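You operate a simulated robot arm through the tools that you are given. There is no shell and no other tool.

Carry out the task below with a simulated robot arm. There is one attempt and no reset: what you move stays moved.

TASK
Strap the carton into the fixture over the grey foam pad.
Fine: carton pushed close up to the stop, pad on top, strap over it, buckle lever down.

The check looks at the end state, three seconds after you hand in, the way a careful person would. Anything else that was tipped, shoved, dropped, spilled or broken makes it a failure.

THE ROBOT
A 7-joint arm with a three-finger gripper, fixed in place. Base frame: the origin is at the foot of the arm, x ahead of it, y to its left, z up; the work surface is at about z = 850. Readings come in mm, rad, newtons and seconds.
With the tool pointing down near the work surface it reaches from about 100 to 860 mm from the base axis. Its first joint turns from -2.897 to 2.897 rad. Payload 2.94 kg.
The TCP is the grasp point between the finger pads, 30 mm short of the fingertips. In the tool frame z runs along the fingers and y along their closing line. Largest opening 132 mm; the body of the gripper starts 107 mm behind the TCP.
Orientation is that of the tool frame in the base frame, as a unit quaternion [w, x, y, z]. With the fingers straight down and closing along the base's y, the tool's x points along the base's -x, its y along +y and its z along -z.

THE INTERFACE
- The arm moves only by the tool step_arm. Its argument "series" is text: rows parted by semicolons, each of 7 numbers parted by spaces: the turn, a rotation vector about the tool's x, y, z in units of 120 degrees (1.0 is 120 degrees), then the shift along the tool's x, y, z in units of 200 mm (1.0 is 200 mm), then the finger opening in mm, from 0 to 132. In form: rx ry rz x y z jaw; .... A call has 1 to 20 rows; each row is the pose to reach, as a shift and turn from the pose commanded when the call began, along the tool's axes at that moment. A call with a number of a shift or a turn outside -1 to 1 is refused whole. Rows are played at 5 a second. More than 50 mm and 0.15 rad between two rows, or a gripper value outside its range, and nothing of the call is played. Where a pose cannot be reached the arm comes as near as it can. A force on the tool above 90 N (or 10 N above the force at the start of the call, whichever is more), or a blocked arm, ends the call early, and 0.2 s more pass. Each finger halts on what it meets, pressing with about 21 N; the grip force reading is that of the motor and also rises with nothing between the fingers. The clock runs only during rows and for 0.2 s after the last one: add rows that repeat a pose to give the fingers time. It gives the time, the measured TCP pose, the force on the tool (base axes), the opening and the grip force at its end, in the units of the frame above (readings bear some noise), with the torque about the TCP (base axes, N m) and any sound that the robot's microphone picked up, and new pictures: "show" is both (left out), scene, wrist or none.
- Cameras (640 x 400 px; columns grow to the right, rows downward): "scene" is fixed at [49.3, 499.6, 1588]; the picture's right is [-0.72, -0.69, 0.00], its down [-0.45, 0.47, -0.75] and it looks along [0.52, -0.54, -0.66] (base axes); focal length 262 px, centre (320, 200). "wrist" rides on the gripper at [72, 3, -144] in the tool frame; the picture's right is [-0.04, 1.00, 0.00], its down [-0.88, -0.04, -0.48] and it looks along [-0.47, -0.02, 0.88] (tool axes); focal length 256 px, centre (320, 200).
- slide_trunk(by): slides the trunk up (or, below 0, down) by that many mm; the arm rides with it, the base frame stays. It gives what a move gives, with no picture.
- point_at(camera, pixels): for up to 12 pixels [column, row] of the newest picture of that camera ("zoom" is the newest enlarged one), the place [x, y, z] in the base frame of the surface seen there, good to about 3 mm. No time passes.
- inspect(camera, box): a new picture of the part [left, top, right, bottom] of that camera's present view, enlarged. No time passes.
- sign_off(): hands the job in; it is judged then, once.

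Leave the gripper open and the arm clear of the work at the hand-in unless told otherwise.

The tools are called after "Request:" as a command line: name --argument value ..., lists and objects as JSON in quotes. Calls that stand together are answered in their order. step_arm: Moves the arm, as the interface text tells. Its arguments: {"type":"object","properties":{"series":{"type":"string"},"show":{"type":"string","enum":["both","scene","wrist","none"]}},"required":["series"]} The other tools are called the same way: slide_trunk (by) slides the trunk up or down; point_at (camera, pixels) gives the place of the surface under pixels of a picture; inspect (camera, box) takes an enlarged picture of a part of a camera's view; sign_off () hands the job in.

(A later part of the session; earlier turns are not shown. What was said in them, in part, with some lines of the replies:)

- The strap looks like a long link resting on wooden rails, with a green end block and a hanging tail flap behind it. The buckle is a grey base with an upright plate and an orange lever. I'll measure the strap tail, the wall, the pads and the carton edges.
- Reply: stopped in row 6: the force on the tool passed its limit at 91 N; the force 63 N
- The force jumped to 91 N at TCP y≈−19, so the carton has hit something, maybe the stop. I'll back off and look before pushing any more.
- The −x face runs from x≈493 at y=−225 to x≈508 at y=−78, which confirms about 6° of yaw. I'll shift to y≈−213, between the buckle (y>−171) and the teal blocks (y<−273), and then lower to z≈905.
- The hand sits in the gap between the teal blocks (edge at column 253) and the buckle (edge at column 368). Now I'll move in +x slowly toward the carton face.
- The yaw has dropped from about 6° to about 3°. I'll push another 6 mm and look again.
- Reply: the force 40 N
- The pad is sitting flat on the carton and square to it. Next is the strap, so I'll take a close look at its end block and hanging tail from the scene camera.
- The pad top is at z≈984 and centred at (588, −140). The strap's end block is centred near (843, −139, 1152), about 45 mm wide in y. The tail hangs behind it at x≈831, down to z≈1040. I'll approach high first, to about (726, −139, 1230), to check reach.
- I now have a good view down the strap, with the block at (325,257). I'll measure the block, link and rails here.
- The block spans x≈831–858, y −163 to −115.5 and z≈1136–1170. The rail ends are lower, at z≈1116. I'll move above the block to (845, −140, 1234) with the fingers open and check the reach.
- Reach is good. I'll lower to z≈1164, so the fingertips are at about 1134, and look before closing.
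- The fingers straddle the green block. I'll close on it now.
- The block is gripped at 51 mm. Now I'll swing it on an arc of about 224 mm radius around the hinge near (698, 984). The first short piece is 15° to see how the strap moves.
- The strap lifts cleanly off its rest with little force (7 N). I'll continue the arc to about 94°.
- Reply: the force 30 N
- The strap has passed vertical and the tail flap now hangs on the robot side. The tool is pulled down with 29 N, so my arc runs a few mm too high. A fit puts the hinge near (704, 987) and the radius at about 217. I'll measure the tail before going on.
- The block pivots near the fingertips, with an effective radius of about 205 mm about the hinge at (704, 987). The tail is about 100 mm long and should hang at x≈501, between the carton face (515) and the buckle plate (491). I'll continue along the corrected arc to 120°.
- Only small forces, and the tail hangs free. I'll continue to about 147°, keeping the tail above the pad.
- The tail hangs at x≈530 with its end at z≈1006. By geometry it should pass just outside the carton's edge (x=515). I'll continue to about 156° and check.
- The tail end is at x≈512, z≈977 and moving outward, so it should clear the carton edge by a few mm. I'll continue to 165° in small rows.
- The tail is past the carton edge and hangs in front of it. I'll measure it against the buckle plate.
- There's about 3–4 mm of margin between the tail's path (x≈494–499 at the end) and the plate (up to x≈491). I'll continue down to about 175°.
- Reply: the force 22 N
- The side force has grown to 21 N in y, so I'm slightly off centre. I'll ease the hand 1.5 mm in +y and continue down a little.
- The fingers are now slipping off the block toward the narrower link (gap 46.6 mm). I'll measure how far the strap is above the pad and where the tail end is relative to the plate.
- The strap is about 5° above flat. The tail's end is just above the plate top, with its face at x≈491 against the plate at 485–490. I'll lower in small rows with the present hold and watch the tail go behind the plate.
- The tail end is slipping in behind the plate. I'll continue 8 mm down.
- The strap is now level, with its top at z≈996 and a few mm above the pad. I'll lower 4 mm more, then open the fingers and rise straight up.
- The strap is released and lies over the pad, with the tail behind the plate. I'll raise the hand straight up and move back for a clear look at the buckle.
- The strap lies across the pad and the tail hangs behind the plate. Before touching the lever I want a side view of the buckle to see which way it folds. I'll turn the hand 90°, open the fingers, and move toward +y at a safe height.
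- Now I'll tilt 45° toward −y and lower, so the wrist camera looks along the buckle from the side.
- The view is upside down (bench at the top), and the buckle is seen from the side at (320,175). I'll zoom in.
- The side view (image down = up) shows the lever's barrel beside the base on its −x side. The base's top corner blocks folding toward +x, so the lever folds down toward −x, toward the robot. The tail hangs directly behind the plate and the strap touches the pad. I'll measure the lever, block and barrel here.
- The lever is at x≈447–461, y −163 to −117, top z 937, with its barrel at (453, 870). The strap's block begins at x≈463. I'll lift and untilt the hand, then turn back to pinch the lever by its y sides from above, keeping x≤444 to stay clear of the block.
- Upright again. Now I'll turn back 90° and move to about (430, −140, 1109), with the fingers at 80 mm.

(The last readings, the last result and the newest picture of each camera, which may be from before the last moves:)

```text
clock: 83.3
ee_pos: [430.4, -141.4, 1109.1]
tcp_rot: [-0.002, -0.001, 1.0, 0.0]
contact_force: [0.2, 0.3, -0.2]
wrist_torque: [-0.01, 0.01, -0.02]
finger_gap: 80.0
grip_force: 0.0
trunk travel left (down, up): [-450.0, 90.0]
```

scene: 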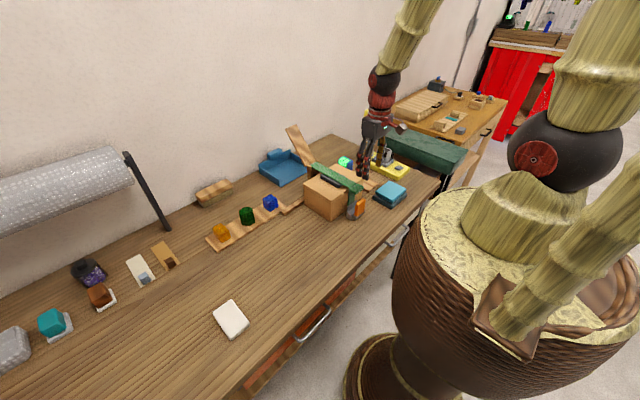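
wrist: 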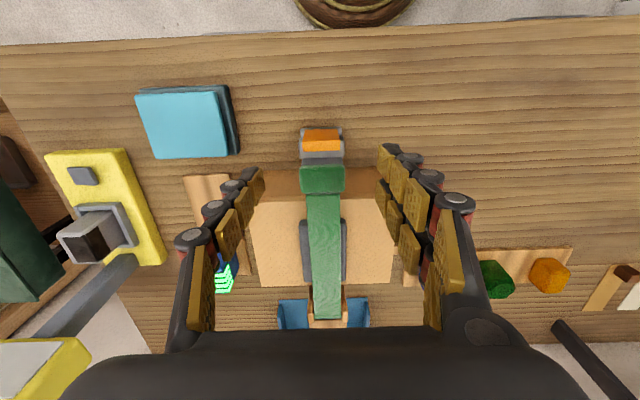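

Aligned with the lever. I'll lower to (444, −140, 944), so the fingertips are about 23 mm below the lever's top.

Request:
step_arm --series "0 0 0 -0.034 0.007 0.15 80; 0 0 0 -0.068 0.007 0.35 80; 0 0 0 -0.068 0.007 0.55 80; 0 0 0 -0.068 0.007 0.7 80; 0 0 0 -0.068 0.007 0.78 80; 0 0 0 -0.068 0.007 0.825 80; 0 0 0 -0.068 0.007 0.825 80" --show "both"

Request:
inspect --camera "scene" --box '[320, 165, 390, 230]'

```text
clock: 85.0
ee_pos: [446.1, -140.2, 945.5]
tcp_rot: [-0.001, -0.001, 1.0, 0.0]
contact_force: [-0.5, -0.4, 0.7]
wrist_torque: [-0.02, -0.01, -0.06]
finger_gap: 80.0
grip_force: 0.0
trunk travel left (down, up): [-450.0, 90.0]
```

scene: 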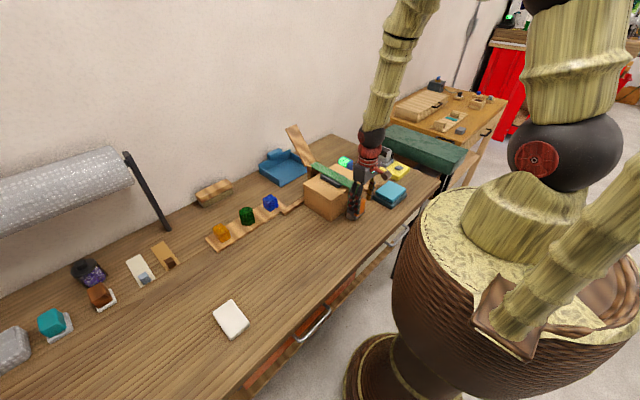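
wrist: 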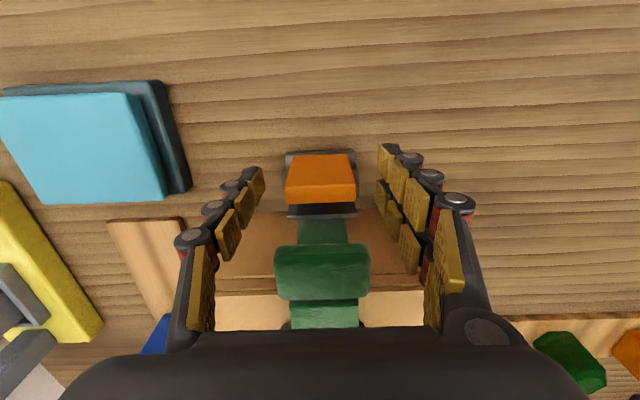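

```text
6.15 times, centred on (355, 198) of scene
```

zoom: 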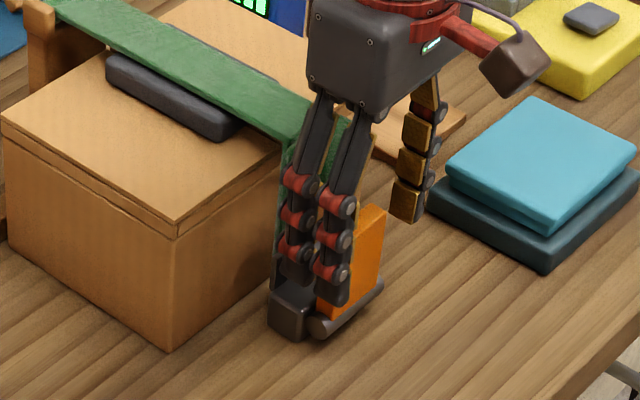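

The two near-side fingers bracket the lever's x range. I'll shift 3 mm toward −x to keep off the strap block, then close gently on the lever's sides.

Request:
step_arm --series "0 0 0 0.015 0 0 80; 0 0 0 0.015 0 0 70; 0 0 0 0.015 0 0 60; 0 0 0 0.015 0 0 40; 0 0 0 0.015 0 0 40; 0 0 0 0.015 0 0 40" --show "both"

Request:
inspect --camera "scene" --box '[320, 165, 390, 230]'

```text
clock: 86.3
ee_pos: [441.0, -139.1, 945.3]
tcp_rot: [-0.002, -0.001, 1.0, 0.0]
contact_force: [-1.7, 0.7, -0.5]
wrist_torque: [-1.35, 0.36, 0.21]
finger_gap: 47.9
grip_force: 28.8
trunk travel left (down, up): [-450.0, 90.0]
```

scene: 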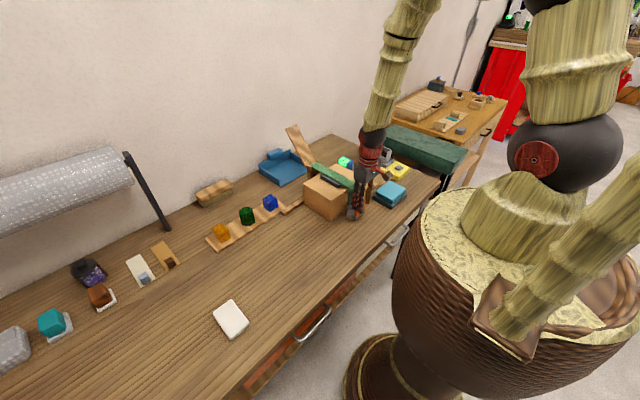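
wrist: 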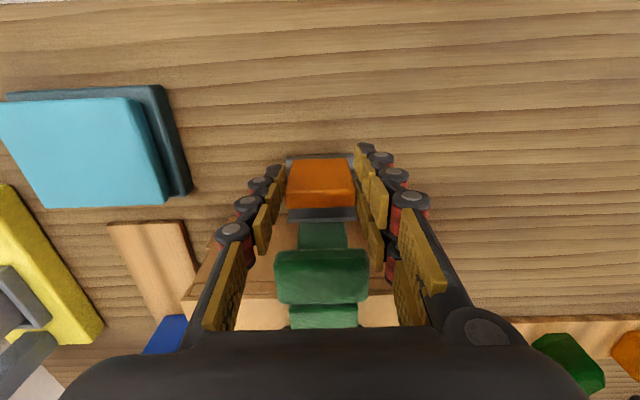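

```text
6.15 times, centred on (355, 198) of scene
```

zoom: 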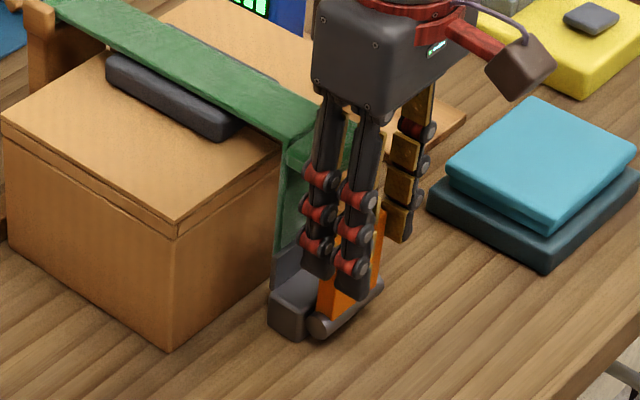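

The lever is held at 47.9 mm. I'll pull it gently toward −x along its arc to about 20° and watch the force.

Request:
step_arm --series "0 0 0 0.012 0 0.0005 40; 0 0 0 0.024 0 0.001 40; 0 0 0 0.036 0 0.002 40; 0 0 0 0.048 0 0.004 40; 0 0 0 0.06 0 0.0065 40; 0 0 0 0.071 0 0.0095 40; 0 0 0 0.083 0 0.013 40; 0 0 0 0.094 0 0.0165 40; 0 0 0 0.094 0 0.0165 40" --show "both"

Request:
inspect --camera "scene" --box '[320, 165, 390, 230]'

```text
clock: 88.3
ee_pos: [423.5, -139.8, 942.0]
tcp_rot: [0.0, -0.001, 1.0, 0.001]
contact_force: [8.8, -1.8, 9.3]
wrist_torque: [0.27, -0.95, 0.34]
finger_gap: 46.7
grip_force: 44.7
trunk travel left (down, up): [-450.0, 90.0]
```

scene: 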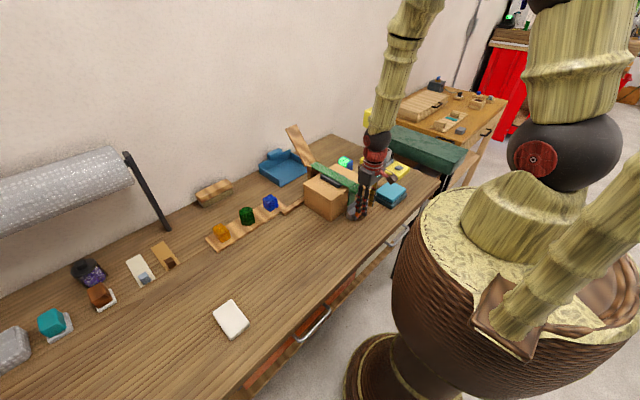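
wrist: 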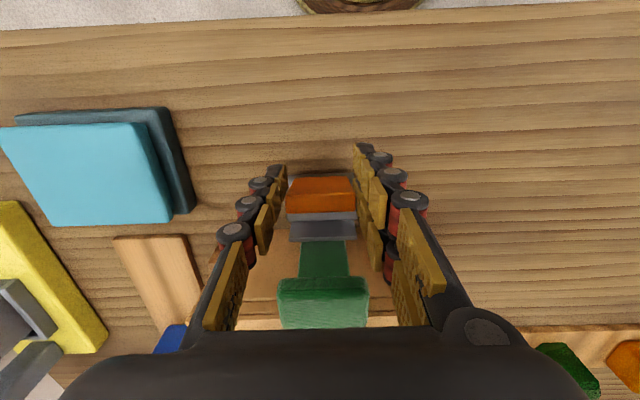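

```text
6.15 times, centred on (355, 198) of scene
```

zoom: 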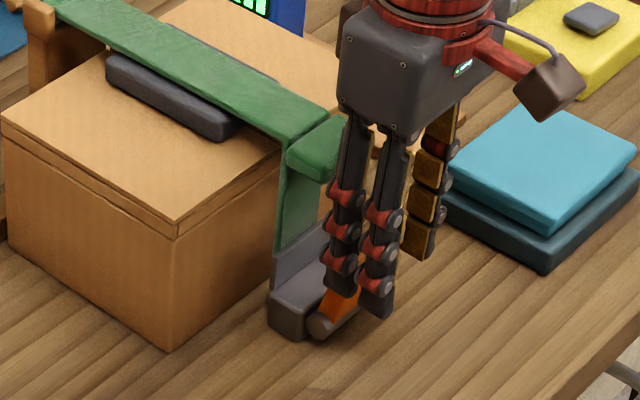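

The lever is turning toward −x with only about 9 N. I'll continue along the arc to about 45°.

Request:
step_arm --series "0 0 0 0.011 0 0.0045 40; 0 0 0 0.022 0 0.009 40; 0 0 0 0.033 0 0.0145 40; 0 0 0 0.0435 0 0.0205 40; 0 0 0 0.0535 0 0.0265 40; 0 0 0 0.0635 0 0.033 40; 0 0 0 0.073 0 0.04 40; 0 0 0 0.0825 0 0.048 40; 0 0 0 0.092 0 0.056 40; 0 0 0 0.1005 0 0.064 40; 0 0 0 0.1005 0 0.064 40" --show "both"

Request:
inspect --camera "scene" --box '[320, 165, 390, 230]'

```text
clock: 90.8
ee_pos: [399.7, -139.5, 928.3]
tcp_rot: [-0.002, -0.001, 1.0, -0.001]
contact_force: [-0.1, 7.8, 1.6]
wrist_torque: [0.21, -0.05, 0.17]
finger_gap: 45.4
grip_force: 4.2
trunk travel left (down, up): [-450.0, 90.0]
```

scene: 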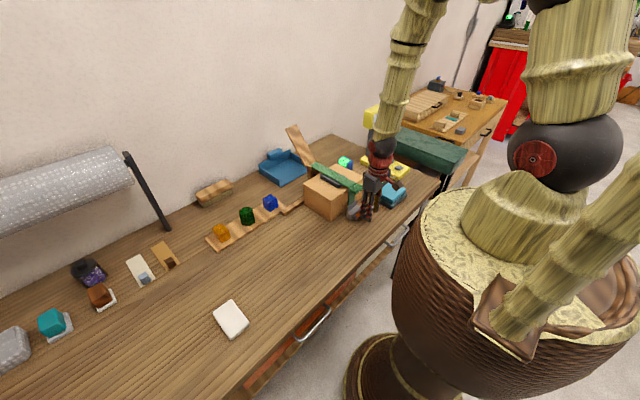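
wrist: 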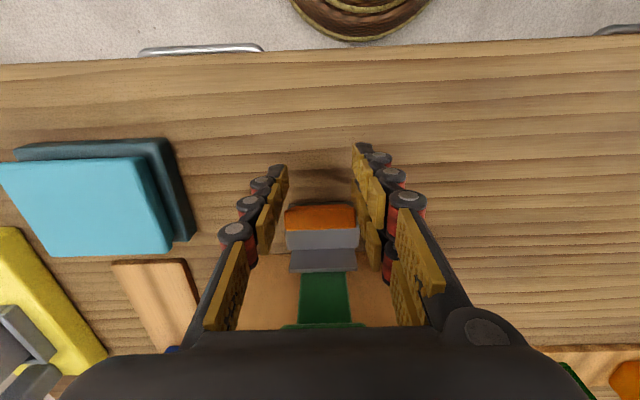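

```text
6.15 times, centred on (355, 198) of scene
```

zoom: 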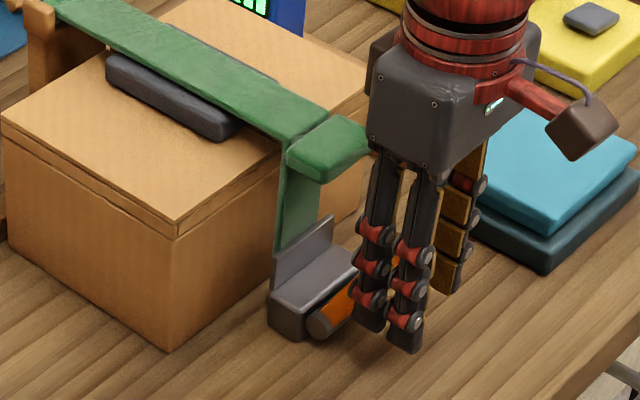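

The lever now leans well toward −x. I'll open the fingers, lift clear and look at its angle.

Request:
step_arm --series "0 0 0 0 0 0 55; 0 0 0 0 0 0 70; 0 0 0 0 0 0 80; 0 0 0 0 0 -0.15 80; 0 0 0 0 0 -0.35 80; 0 0 0 0 0 -0.5 80; 0 0 0 0 0 -0.5 80" --show "both"

Request:
inspect --camera "scene" --box '[320, 165, 390, 230]'

Request:
inspect --camera "wrist" --box '[260, 130, 380, 280]'

```text
clock: 92.3
ee_pos: [401.8, -139.6, 1030.9]
tcp_rot: [-0.001, 0.0, 1.0, 0.0]
contact_force: [0.1, -0.1, 0.1]
wrist_torque: [0.01, 0.03, 0.02]
finger_gap: 80.1
grip_force: 0.0
trunk travel left (down, up): [-450.0, 90.0]
```

scene: 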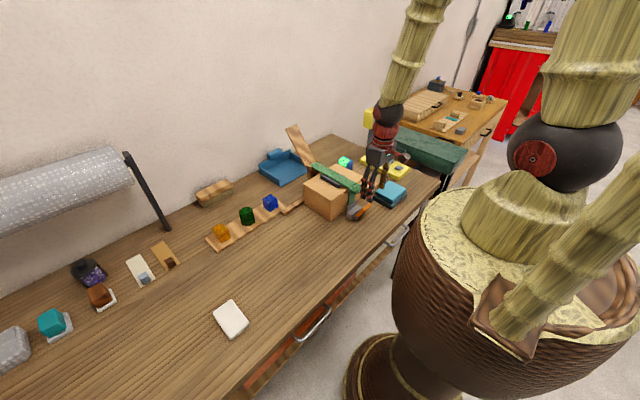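
wrist: 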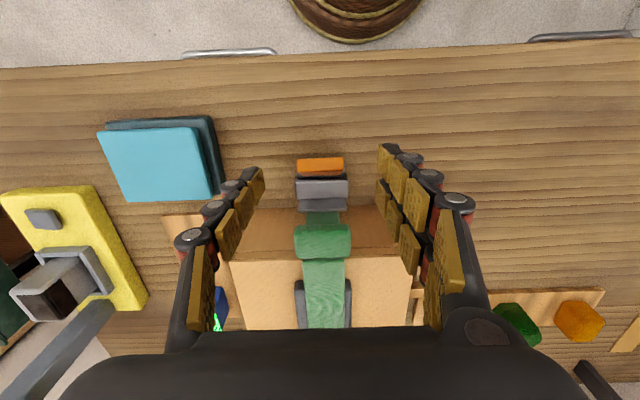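

```text
6.15 times, centred on (355, 198) of scene
```

zoom: 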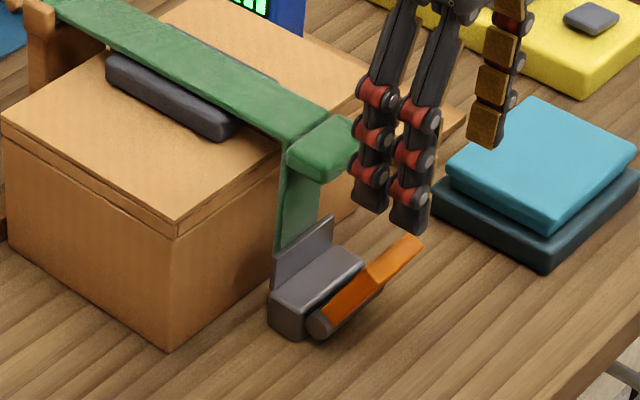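

```text
2.67 times, centred on (320, 205) of wrist
```

zoom: 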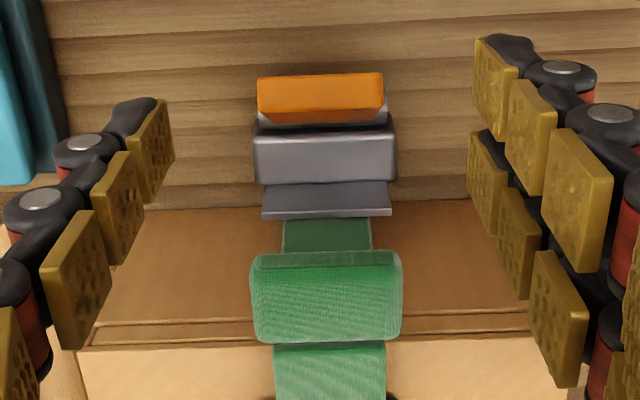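

Request:
point_at --camera "zoom" --pixels '[[320, 85], [320, 98], [320, 115], [265, 95], [378, 92], [320, 78], [320, 155], [320, 200], [325, 235], [325, 300]]'

Request:
point_at --camera "scene" --pixels '[[360, 214], [358, 216], [365, 208], [367, 206], [370, 205], [362, 210], [357, 217], [355, 211]]'

```text
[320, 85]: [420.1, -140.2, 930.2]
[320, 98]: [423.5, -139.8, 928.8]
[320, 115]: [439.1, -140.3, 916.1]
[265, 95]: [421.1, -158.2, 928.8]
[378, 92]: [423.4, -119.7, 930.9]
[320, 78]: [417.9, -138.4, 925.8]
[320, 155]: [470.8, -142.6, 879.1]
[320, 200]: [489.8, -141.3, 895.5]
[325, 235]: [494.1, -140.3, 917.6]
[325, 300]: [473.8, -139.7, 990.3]
```

```text
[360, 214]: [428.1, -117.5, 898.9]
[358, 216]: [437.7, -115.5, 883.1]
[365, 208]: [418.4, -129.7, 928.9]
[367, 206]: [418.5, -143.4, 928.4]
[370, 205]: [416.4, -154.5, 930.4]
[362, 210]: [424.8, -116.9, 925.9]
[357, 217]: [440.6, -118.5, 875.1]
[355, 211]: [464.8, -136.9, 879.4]
```

The lever top is at (421, 929), i.e. about 28° tilted, and it stays there. I'll close the fingers, move above it at x≈415, and lower until just above its top.

Request:
step_arm --series "0 0 0 -0.033 0 0 50; 0 0 0 -0.066 0 0 20; 0 0 0 -0.066 0 0 0; 0 0 0 -0.066 0 0 0; 0 0 0 -0.066 0 0.15 0; 0 0 0 -0.066 0 0.27 0; 0 0 0 -0.066 0 0.3 0; 0 0 0 -0.066 0 0.3 0" --show "both"

Request:
inspect --camera "scene" --box '[320, 165, 390, 230]'

```text
clock: 94.2
ee_pos: [415.2, -141.7, 968.0]
tcp_rot: [-0.001, 0.001, 1.0, 0.0]
contact_force: [-0.1, -0.3, -0.1]
wrist_torque: [-0.01, -0.01, 0.01]
finger_gap: 0.2
grip_force: 20.8
trunk travel left (down, up): [-450.0, 90.0]
```

scene: 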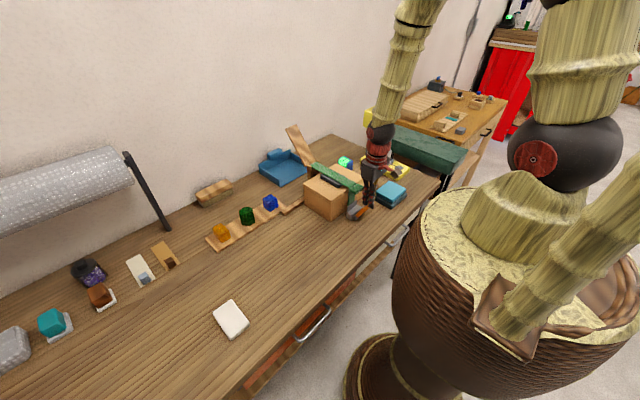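
wrist: 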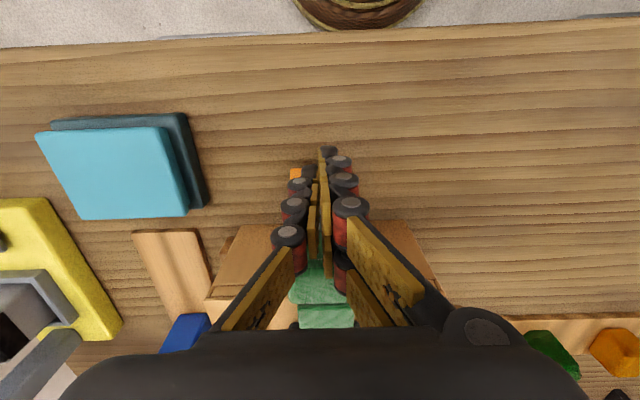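

```text
6.15 times, centred on (355, 198) of scene
```

zoom: 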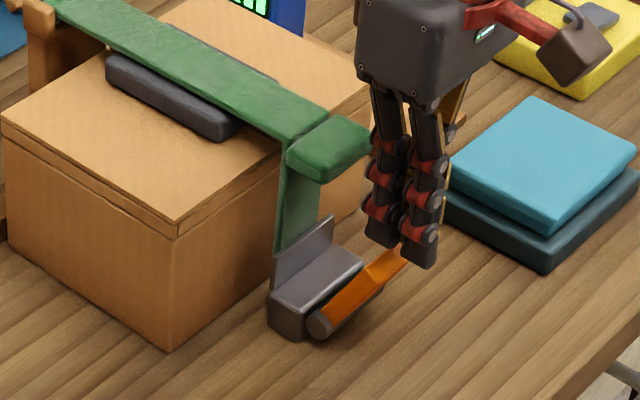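

The fingertips are just above the lever's top. I'll press straight down in 4 mm rows for 28 mm and watch the force.

Request:
step_arm --series "0 0 0 0 0 0.02 0; 0 0 0 0 0 0.04 0; 0 0 0 0 0 0.06 0; 0 0 0 0 0 0.08 0; 0 0 0 0 0 0.1 0; 0 0 0 0 0 0.12 0; 0 0 0 0 0 0.14 0; 0 0 0 0 0 0.14 0" --show "both"

Request:
inspect --camera "scene" --box '[320, 165, 390, 230]'

```text
clock: 96.0
ee_pos: [414.9, -139.8, 941.0]
tcp_rot: [-0.002, 0.0, 1.0, 0.0]
contact_force: [0.8, -0.1, -0.6]
wrist_torque: [0.0, 0.02, -0.02]
finger_gap: 0.1
grip_force: 29.0
trunk travel left (down, up): [-450.0, 90.0]
```

scene: 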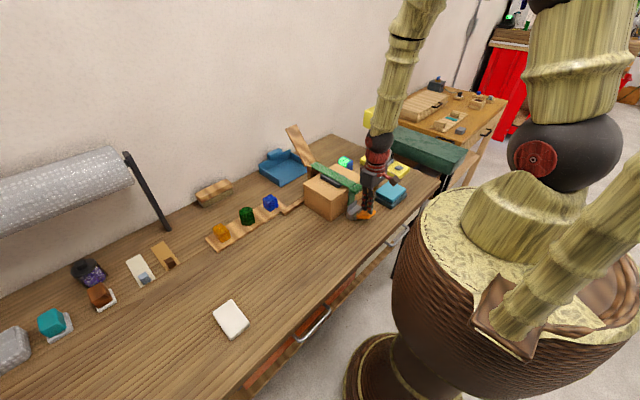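
wrist: 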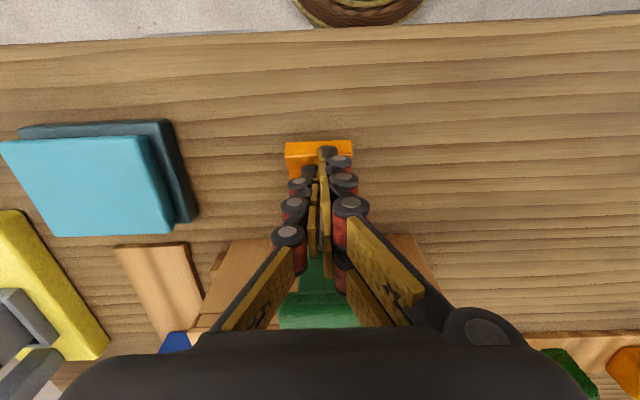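

```text
6.15 times, centred on (355, 198) of scene
```

zoom: 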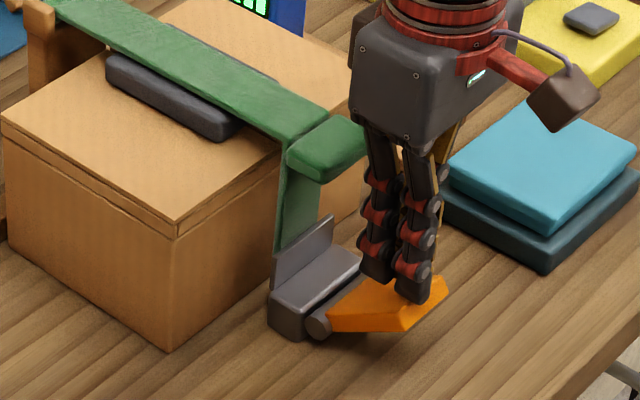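

The lever has tipped over to nearly flat with almost no force left. I'll keep pressing down in small rows to seat it.

Request:
step_arm --series "0 0 0 0 0 0.02 0; 0 0 0 0 0 0.04 0; 0 0 0 0 0 0.06 0; 0 0 0 0 0 0.08 0; 0 0 0 0 0 0.1 0; 0 0 0 0 0 0.1 0" --show "both"

Request:
inspect --camera "scene" --box '[320, 165, 390, 230]'

```text
clock: 97.3
ee_pos: [414.6, -140.2, 920.3]
tcp_rot: [-0.002, 0.0, 1.0, 0.0]
contact_force: [-0.8, 0.6, 0.1]
wrist_torque: [0.01, 0.01, 0.01]
finger_gap: 0.1
grip_force: 28.6
trunk travel left (down, up): [-450.0, 90.0]
```

scene: 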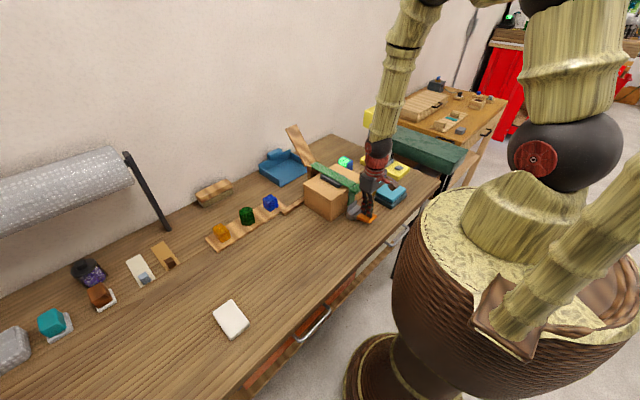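
wrist: 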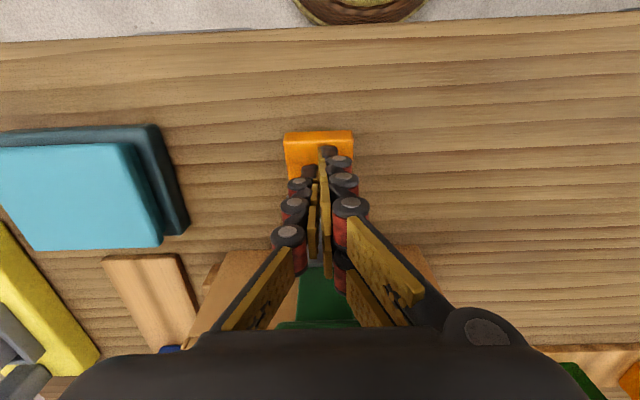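

```text
6.15 times, centred on (355, 198) of scene
```

zoom: 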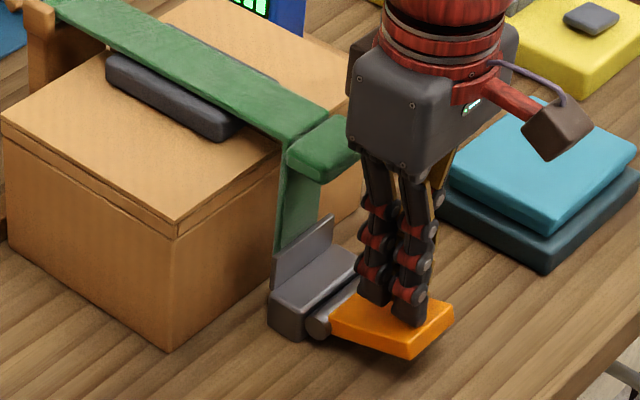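

The lever is now nearly horizontal with the fingertips at z≈890. I'll press the last part in 2 mm rows until there's a firm stop.

Request:
step_arm --series "0 0 0 0 0 0.01 0; 0 0 0 0 0 0.02 0; 0 0 0 0 0 0.03 0; 0 0 0 0 0 0.04 0; 0 0 0 0 0 0.05 0; 0 0 0 0 0 0.05 0" --show "none"

```text
clock: 98.8
ee_pos: [414.9, -139.5, 911.8]
tcp_rot: [-0.001, -0.001, 1.0, 0.0]
contact_force: [-2.3, 2.8, 21.7]
wrist_torque: [0.19, 0.54, -0.05]
finger_gap: 0.0
grip_force: 28.6
trunk travel left (down, up): [-450.0, 90.0]
```

A 21.7 N reaction at z≈912. I'll press 3 mm more in 1 mm rows to see if it's a firm stop.

Request:
step_arm --series "0 0 0 0 0 0.005 0; 0 0 0 0 0 0.01 0; 0 0 0 0 0 0.015 0; 0 0 0 0 0 0.015 0" --show "both"

Request:
inspect --camera "scene" --box '[320, 165, 390, 230]'

```text
clock: 99.8
ee_pos: [414.7, -139.4, 909.9]
tcp_rot: [0.0, -0.001, 1.0, -0.001]
contact_force: [-1.6, 7.7, 62.6]
wrist_torque: [0.41, 1.42, -0.15]
finger_gap: 0.0
grip_force: 28.4
trunk travel left (down, up): [-450.0, 90.0]
```

scene: 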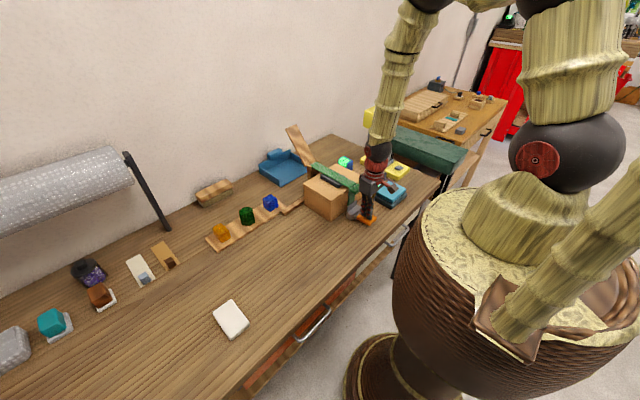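
wrist: 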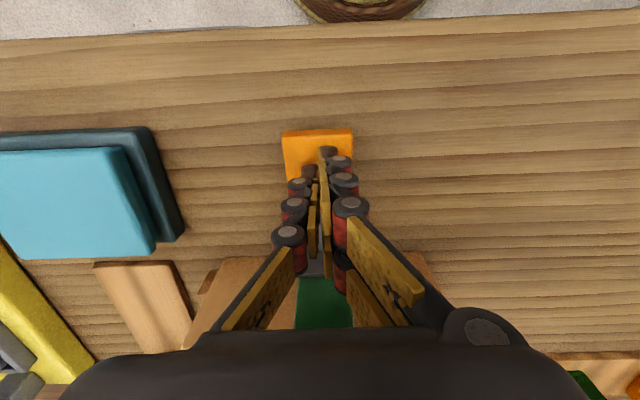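

```text
6.15 times, centred on (355, 198) of scene
```

zoom: 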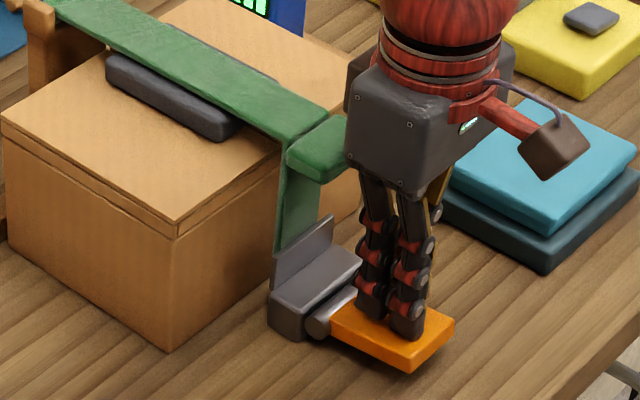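

A firm stop at 62 N, with the lever flat. I'll lift off and move back to see whether it stays down.

Request:
step_arm --series "0 0 0 0 0 -0.03 0; 0 0 0 0 0 -0.15 0; 0 0 0 0 0 -0.35 0; 0 0 0 0 0 -0.55 0; 0 0 0 0.1 0 -0.75 30; 0 0 0 0.2 0 -0.95 60; 0 0 0 0.3 0 -1.0 90; 0 0 0 0.3 0 -1.0 132; 0 0 0 0.3 0 -1.0 132" --show "both"

Request:
inspect --camera "scene" --box '[320, 165, 390, 230]'

Request:
inspect --camera "wrist" --box '[240, 130, 400, 330]'

```text
clock: 101.8
ee_pos: [354.0, -139.0, 1109.4]
tcp_rot: [-0.002, -0.001, 1.0, 0.0]
contact_force: [0.2, -0.6, 0.7]
wrist_torque: [-0.02, -0.04, -0.01]
finger_gap: 75.2
grip_force: 0.0
trunk travel left (down, up): [-450.0, 90.0]
```

scene: 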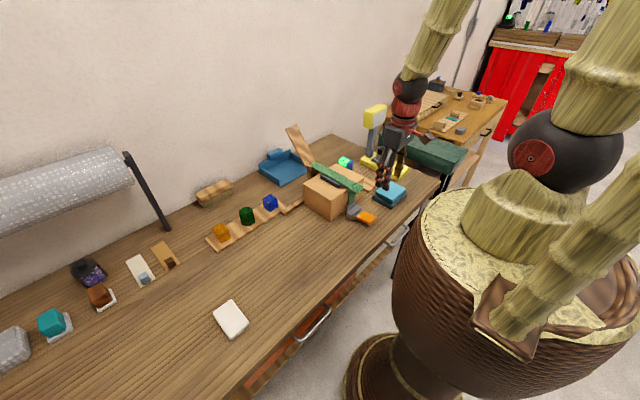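
wrist: 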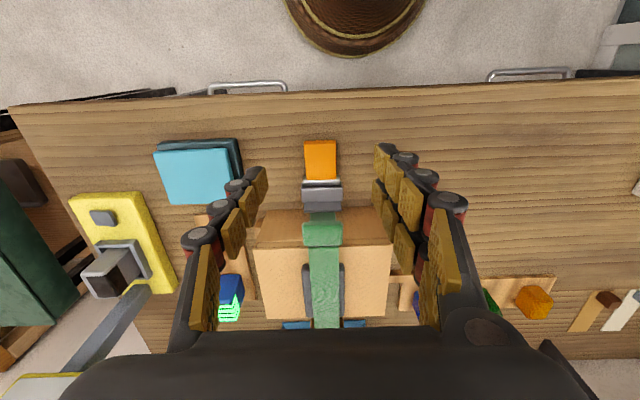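

```text
6.15 times, centred on (355, 198) of scene
```

zoom: 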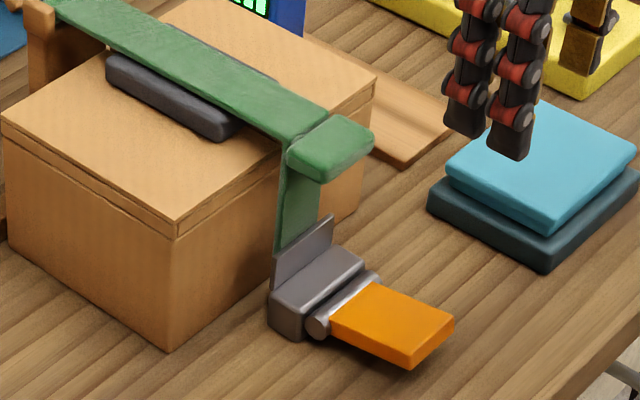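

```text
2.00 times, centred on (320, 230) of wrist
```

zoom: 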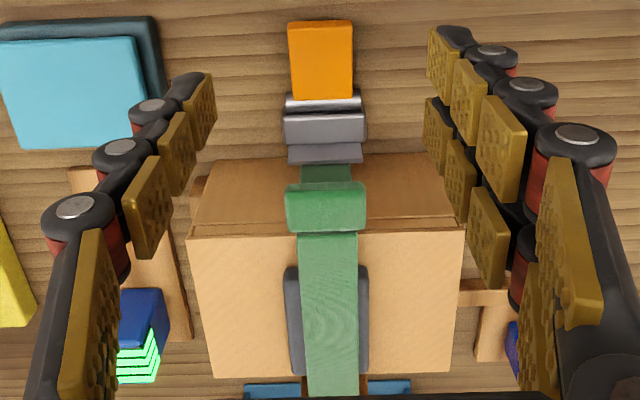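

The lever is down and stays down. Now I'll verify the strap's contact with the pad, the tail behind the plate, and the carton against the stop.

Request:
point_at --camera "wrist" --pixels '[[322, 225], [322, 238], [323, 250], [324, 270], [325, 290], [326, 312], [309, 280], [341, 280], [258, 240], [388, 240], [320, 160], [322, 213]]'

Request:
point_at --camera "scene" --pixels '[[306, 190], [312, 194], [318, 197], [324, 201], [330, 205], [320, 212], [335, 207], [340, 207], [365, 217], [352, 197], [322, 168], [335, 176]]'

Request:
inspect --camera "scene" --box '[335, 185, 375, 220]'

Request:
inspect --camera "scene" --box '[300, 150, 370, 210]'

```text
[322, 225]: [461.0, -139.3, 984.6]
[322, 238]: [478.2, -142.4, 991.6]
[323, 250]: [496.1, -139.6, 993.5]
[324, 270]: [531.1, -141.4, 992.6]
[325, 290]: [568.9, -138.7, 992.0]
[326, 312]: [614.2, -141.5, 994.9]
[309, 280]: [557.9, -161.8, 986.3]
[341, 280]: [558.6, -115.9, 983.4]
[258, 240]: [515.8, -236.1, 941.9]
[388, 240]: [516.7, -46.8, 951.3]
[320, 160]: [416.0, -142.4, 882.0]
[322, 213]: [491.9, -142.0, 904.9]
```

```text
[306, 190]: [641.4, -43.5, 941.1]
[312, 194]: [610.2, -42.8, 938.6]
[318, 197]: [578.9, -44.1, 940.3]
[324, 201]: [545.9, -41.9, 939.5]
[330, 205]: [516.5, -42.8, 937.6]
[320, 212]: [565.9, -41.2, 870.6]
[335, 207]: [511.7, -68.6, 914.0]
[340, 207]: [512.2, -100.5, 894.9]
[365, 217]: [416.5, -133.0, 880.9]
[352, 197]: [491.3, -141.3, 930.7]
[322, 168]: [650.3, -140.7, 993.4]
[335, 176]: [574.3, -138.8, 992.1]
```

```text
11.43 times, centred on (355, 202) of scene
```

zoom: 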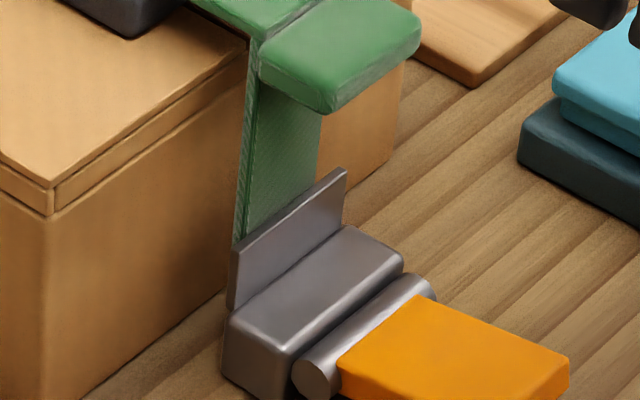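

```text
6.67 times, centred on (335, 180) of scene
```

zoom: 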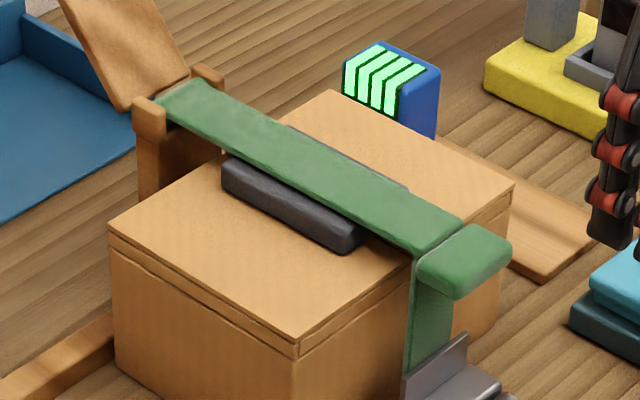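

The strap's top surface is at z≈992–994 over the pad (pad top 984), the carton is unchanged (+y face −42, −x face ≈515), and the tail is behind the plate. I'll check the lever's slope and look for any gap between strap and pad.

Request:
inspect --camera "wrist" --box '[290, 130, 350, 190]'

Request:
point_at --camera "wrist" --pixels '[[320, 145], [320, 150], [320, 155], [320, 165], [320, 170], [320, 175], [320, 179], [320, 184], [307, 160], [334, 160]]'

Request:
inspect --camera "scene" --box '[315, 160, 355, 190]'

```text
6.67 times, centred on (320, 160) of wrist
```

zoom: 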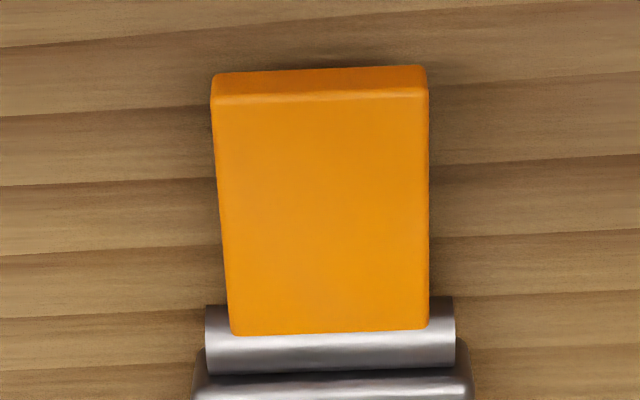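

```text
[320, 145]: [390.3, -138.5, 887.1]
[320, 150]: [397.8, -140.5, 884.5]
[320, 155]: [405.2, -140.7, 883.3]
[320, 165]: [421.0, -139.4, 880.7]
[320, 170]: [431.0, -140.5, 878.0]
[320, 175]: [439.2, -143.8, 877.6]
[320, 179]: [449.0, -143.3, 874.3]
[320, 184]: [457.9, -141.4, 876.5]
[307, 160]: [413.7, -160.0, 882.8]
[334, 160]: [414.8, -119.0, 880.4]
```

```text
13.33 times, centred on (335, 175) of scene
```

zoom: 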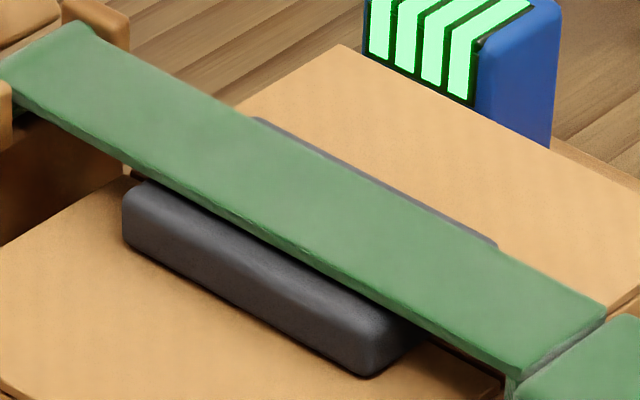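

The lever's top slopes about 12° upward. That matches the firm end stop I felt, i.e. about 77° of travel, and it holds there. To be sure the strap is seated on the pad, I'll give it a light press from above with closed fingers at about x=555.

Request:
step_arm --series "0 0 0 -0.2 0 0 60; 0 0 0 -0.4 0 0 30; 0 0 0 -0.6 0 0 0; 0 0 0 -0.8 0 0 0; 0 0 0 -1.0 0 0 0; 0 0 0 -1.0 0 0.15 0; 0 0 0 -1.0 0 0.3 0; 0 0 0 -1.0 0 0.38 0; 0 0 0 -1.0 0 0.38 0" --show "scene"

```text
clock: 103.8
ee_pos: [555.7, -140.4, 1028.3]
tcp_rot: [-0.002, 0.0, 1.0, 0.0]
contact_force: [1.0, -0.1, 1.1]
wrist_torque: [0.01, 0.02, 0.02]
finger_gap: 0.1
grip_force: 21.2
trunk travel left (down, up): [-450.0, 90.0]
```

scene: 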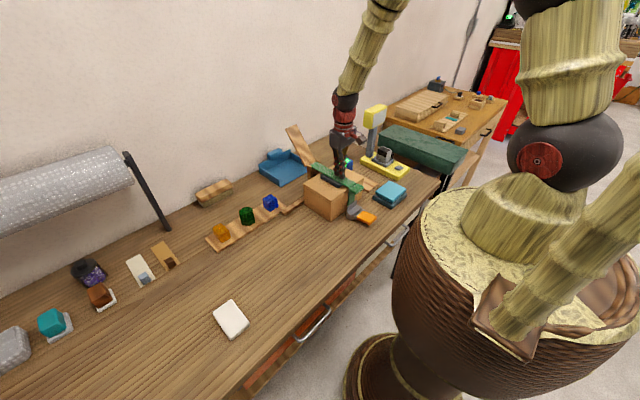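

The fingertips are about 5 mm above the strap. I'll lower in 1–2 mm rows and watch where resistance begins.

Request:
step_arm --series "0 0 0 0 0 0.01 0; 0 0 0 0 0 0.02 0; 0 0 0 0 0 0.025 0; 0 0 0 0 0 0.03 0; 0 0 0 0 0 0.03 0" --show "none"

```text
clock: 105.0
ee_pos: [554.5, -139.1, 1024.0]
tcp_rot: [-0.002, 0.0, 1.0, 0.0]
contact_force: [-0.1, 0.2, -0.6]
wrist_torque: [-0.01, -0.02, -0.01]
finger_gap: 0.1
grip_force: 20.9
trunk travel left (down, up): [-450.0, 90.0]
```

Request:
step_arm --series "0 0 0 0 0 0.005 0; 0 0 0 0 0 0.01 0; 0 0 0 0 0 0.015 0; 0 0 0 0 0 0.015 0" --show "none"

```text
clock: 106.0
ee_pos: [553.6, -139.4, 1020.6]
tcp_rot: [-0.002, -0.001, 1.0, 0.001]
contact_force: [-0.4, -0.3, 0.0]
wrist_torque: [0.01, -0.02, 0.0]
finger_gap: 0.1
grip_force: 21.0
trunk travel left (down, up): [-450.0, 90.0]
```

No contact yet (tips about z=990). I'll continue in 1 mm rows.

Request:
step_arm --series "0 0 0 0 0 0.005 0; 0 0 0 0 0 0.01 0; 0 0 0 0 0 0.01 0" --show "none"

Request:
step_arm --series "0 0 0 0 0 0.005 0; 0 0 0 0 0 0.01 0; 0 0 0 0 0 0.01 0" --show "none"

```text
clock: 106.8
ee_pos: [554.1, -139.3, 1020.2]
tcp_rot: [-0.002, 0.001, 1.0, 0.0]
contact_force: [0.1, -0.6, -0.7]
wrist_torque: [-0.01, -0.01, 0.0]
finger_gap: 0.1
grip_force: 21.4
trunk travel left (down, up): [-450.0, 90.0]
```

```text
clock: 107.5
ee_pos: [555.2, -139.8, 1018.9]
tcp_rot: [0.0, -0.001, 1.0, 0.001]
contact_force: [-0.8, 2.6, 7.7]
wrist_torque: [0.03, -0.07, 0.01]
finger_gap: 6.0
grip_force: 28.3
trunk travel left (down, up): [-450.0, 90.0]
```

Contact: 7.7 N at z≈1019. One more 1 mm row to see if it's firm.

Request:
step_arm --series "0 0 0 0 0 0.005 0; 0 0 0 0 0 0.005 0" --show "both"

Request:
inspect --camera "scene" --box '[300, 150, 370, 210]'

```text
clock: 108.2
ee_pos: [555.9, -139.3, 1018.5]
tcp_rot: [-0.001, 0.0, 1.0, 0.0]
contact_force: [-3.3, 0.7, 17.3]
wrist_torque: [0.06, -0.05, 0.05]
finger_gap: 6.1
grip_force: 28.1
trunk travel left (down, up): [-450.0, 90.0]
```

scene: 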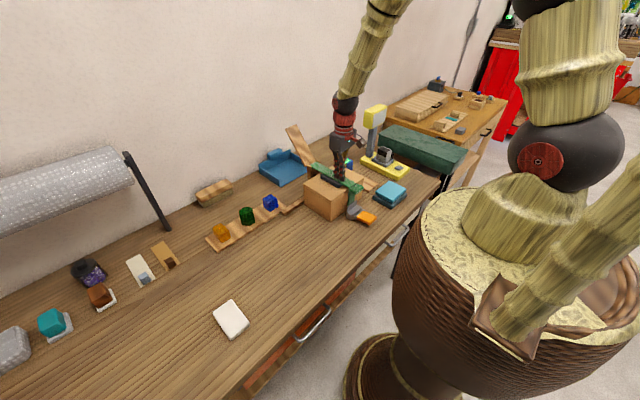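
wrist: 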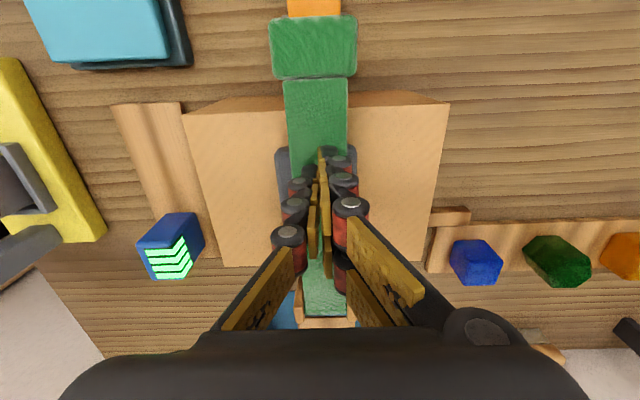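

```text
6.67 times, centred on (335, 180) of scene
```

zoom: 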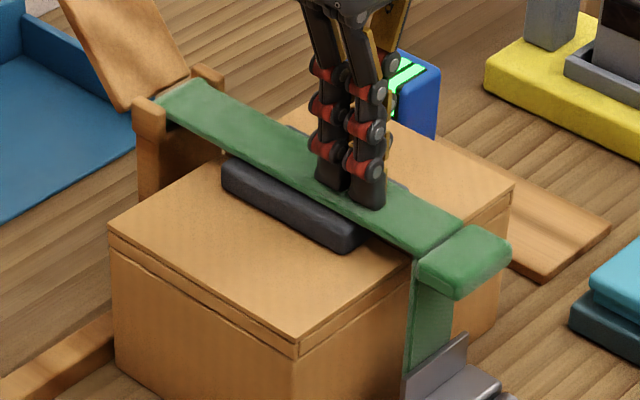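

It's firm (17 N in under 1 mm), so the strap sits on the pad. I'll rise straight up, back away and open the gripper.

Request:
step_arm --series "0 0 0 0 0 -0.02 0; 0 0 0 0 0 -0.1 0; 0 0 0 0 0 -0.3 0; 0 0 0 0 0 -0.5 30; 0 0 0 0.2 0 -0.7 60; 0 0 0 0.4 0 -0.9 90; 0 0 0 0.6 0 -1.0 110; 0 0 0 0.8 0 -1.0 110; 0 0 0 0.95 0 -1.0 110; 0 0 0 0.95 0 -1.0 110" --show "both"

Request:
inspect --camera "scene" --box '[290, 150, 400, 230]'

Request:
inspect --camera "wrist" --box '[230, 120, 400, 320]'

```text
refused: row 5 steps farther than a row can; nothing moved
```

```text
5.00 times, centred on (345, 190) of scene
```

zoom: 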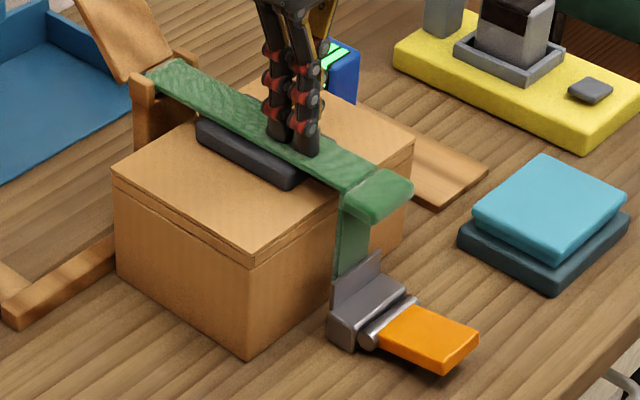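

```text
2.00 times, centred on (315, 220) of wrist
```

zoom: 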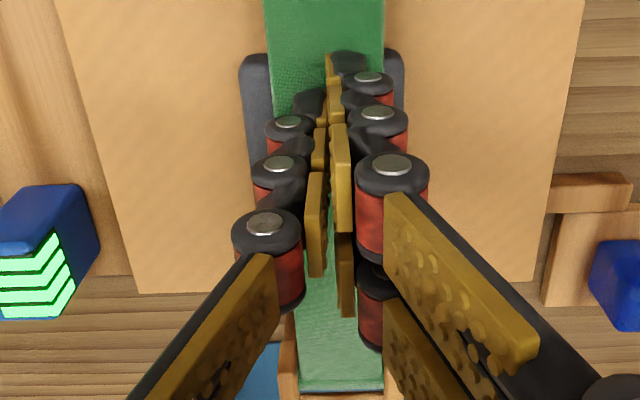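

The call was refused because one diagonal row was too long (56 mm). I'll repeat it with shorter rows.

Request:
step_arm --series "0 0 0 0 0 -0.02 0; 0 0 0 0 0 -0.1 0; 0 0 0 0 0 -0.3 0; 0 0 0 0 0 -0.5 0; 0 0 0 0.1 0 -0.65 30; 0 0 0 0.25 0 -0.8 60; 0 0 0 0.4 0 -0.95 90; 0 0 0 0.6 0 -1.0 110; 0 0 0 0.8 0 -1.0 110; 0 0 0 0.95 0 -1.0 110; 0 0 0 0.95 0 -1.0 110" --show "both"

Request:
inspect --camera "scene" --box '[290, 150, 400, 230]'

Request:
inspect --camera "wrist" --box '[230, 120, 400, 320]'

```text
clock: 110.5
ee_pos: [366.3, -139.4, 1216.7]
tcp_rot: [-0.002, -0.001, 1.0, 0.0]
contact_force: [-0.1, 0.0, 0.7]
wrist_torque: [0.0, 0.01, -0.01]
finger_gap: 104.7
grip_force: 0.0
trunk travel left (down, up): [-450.0, 90.0]
```

scene: 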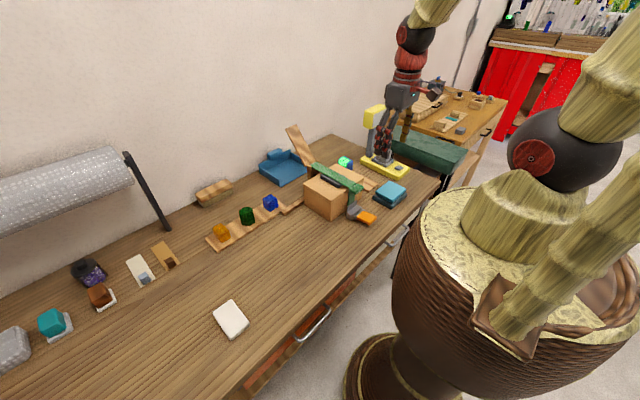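
wrist: 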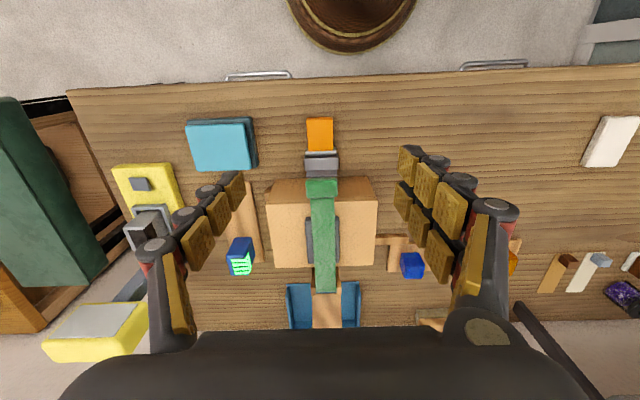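

```text
5.00 times, centred on (345, 190) of scene
```

zoom: 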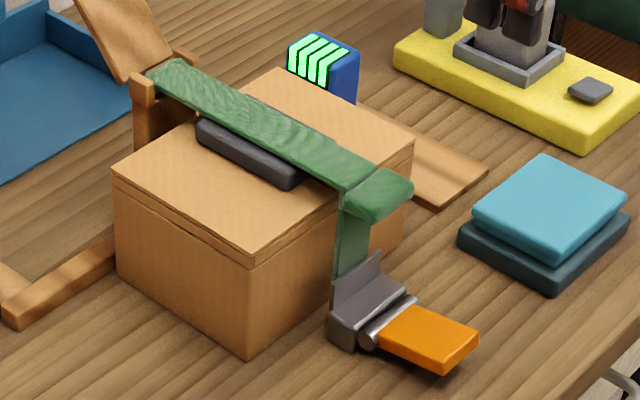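

```text
2.00 times, centred on (315, 220) of wrist
```

zoom: 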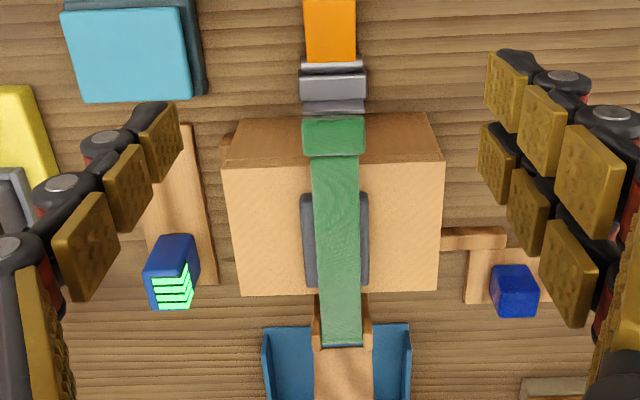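

Everything looks right: carton square at the stop, grey pad on top, strap over it with its tail behind the plate, and the lever down. The neighbouring objects are undisturbed. I'll raise the arm a further 100 mm, open the gripper fully and check the end state once more.

Request:
step_arm --series "0 0 0 0 0 -0.2 132; 0 0 0 0 0 -0.4 132; 0 0 0 0 0 -0.5 132; 0 0 0 0 0 -0.5 132; 0 0 0 0 0 -0.5 132; 0 0 0 0 0 -0.5 132" --show "both"

Request:
inspect --camera "scene" --box '[290, 140, 400, 230]'

Request:
point_at --camera "scene" --pixels '[[312, 194], [324, 201], [335, 207], [340, 207], [365, 217], [370, 219], [352, 197], [335, 176], [322, 168], [330, 182], [345, 184]]'

```text
clock: 112.0
ee_pos: [367.8, -141.3, 1319.4]
tcp_rot: [-0.002, 0.0, 1.0, 0.0]
contact_force: [0.1, -0.6, 1.6]
wrist_torque: [-0.01, 0.02, -0.02]
finger_gap: 132.2
grip_force: 0.1
trunk travel left (down, up): [-450.0, 90.0]
```

scene: 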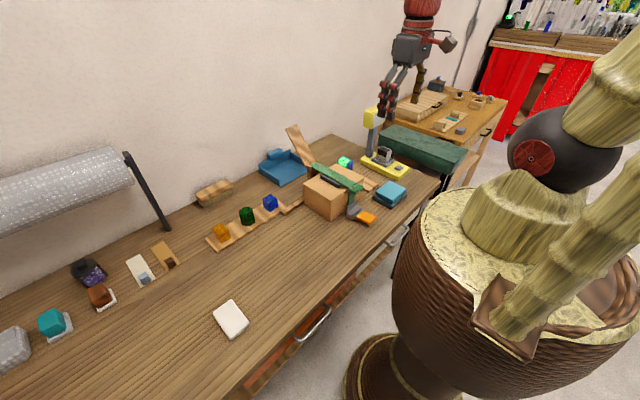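
wrist: 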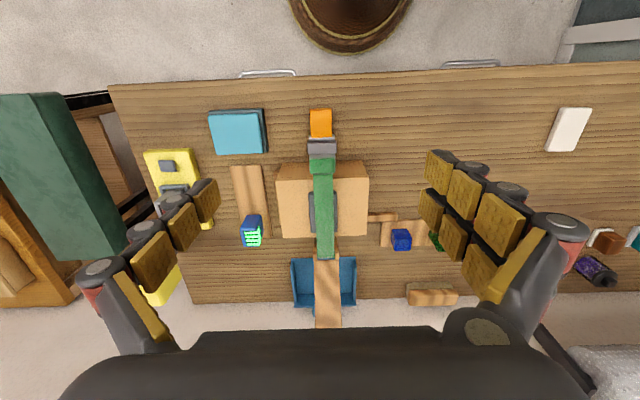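

```text
4.44 times, centred on (345, 185) of scene
```

zoom: 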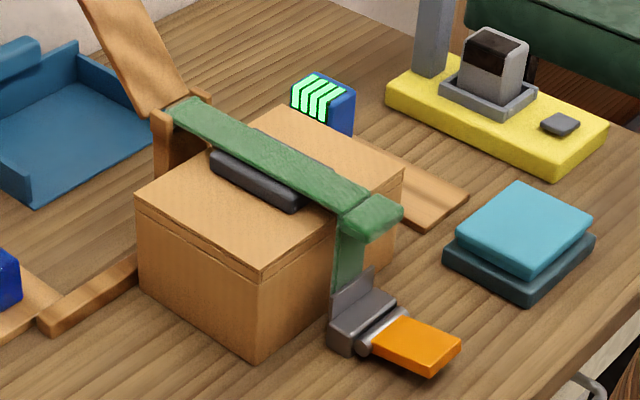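

```text
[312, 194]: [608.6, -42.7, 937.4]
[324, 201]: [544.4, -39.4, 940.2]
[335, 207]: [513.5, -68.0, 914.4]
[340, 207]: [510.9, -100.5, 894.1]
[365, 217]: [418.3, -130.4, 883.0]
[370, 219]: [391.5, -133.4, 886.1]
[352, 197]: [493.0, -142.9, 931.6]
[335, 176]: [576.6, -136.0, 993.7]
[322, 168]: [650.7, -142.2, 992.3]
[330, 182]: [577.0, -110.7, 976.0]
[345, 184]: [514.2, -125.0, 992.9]
```

The final state holds:
- **Carton:** against the stop.
- **Pad:** under the strap, on top of the carton.
- **Strap:** down, with its tail behind the buckle plate.
- **Lever:** at its lower end stop.

Nothing else has moved, the gripper is open, and the arm is well clear. I'm handing in.

Request:
sign_off

```text
The job is handed in.
```

The carton is strapped into the fixture over the grey foam pad, and I've handed the job in. I don't have a verdict from the check yet.

- **Carton:** It sits square against the end stop. My first push left it turned about 6°, so I squared it up and pushed it home until the force rose sharply. About 4 mm remains between its back face and the rail alongside.
- **Pad:** The grey pad lies flat on top, centred under the strap.
- **Strap:** It lies across the pad, firm when I pressed it from above. Its tail hangs just behind the upright plate on the buckle.
- **Lever:** It is down against a firm stop and stays there, resting about 12° above horizontal. I heard no click, so I can't say whether the buckle has an extra latch beyond that stop.

Nothing else on the bench was touched. The gripper is open and the arm is raised clear of the work.
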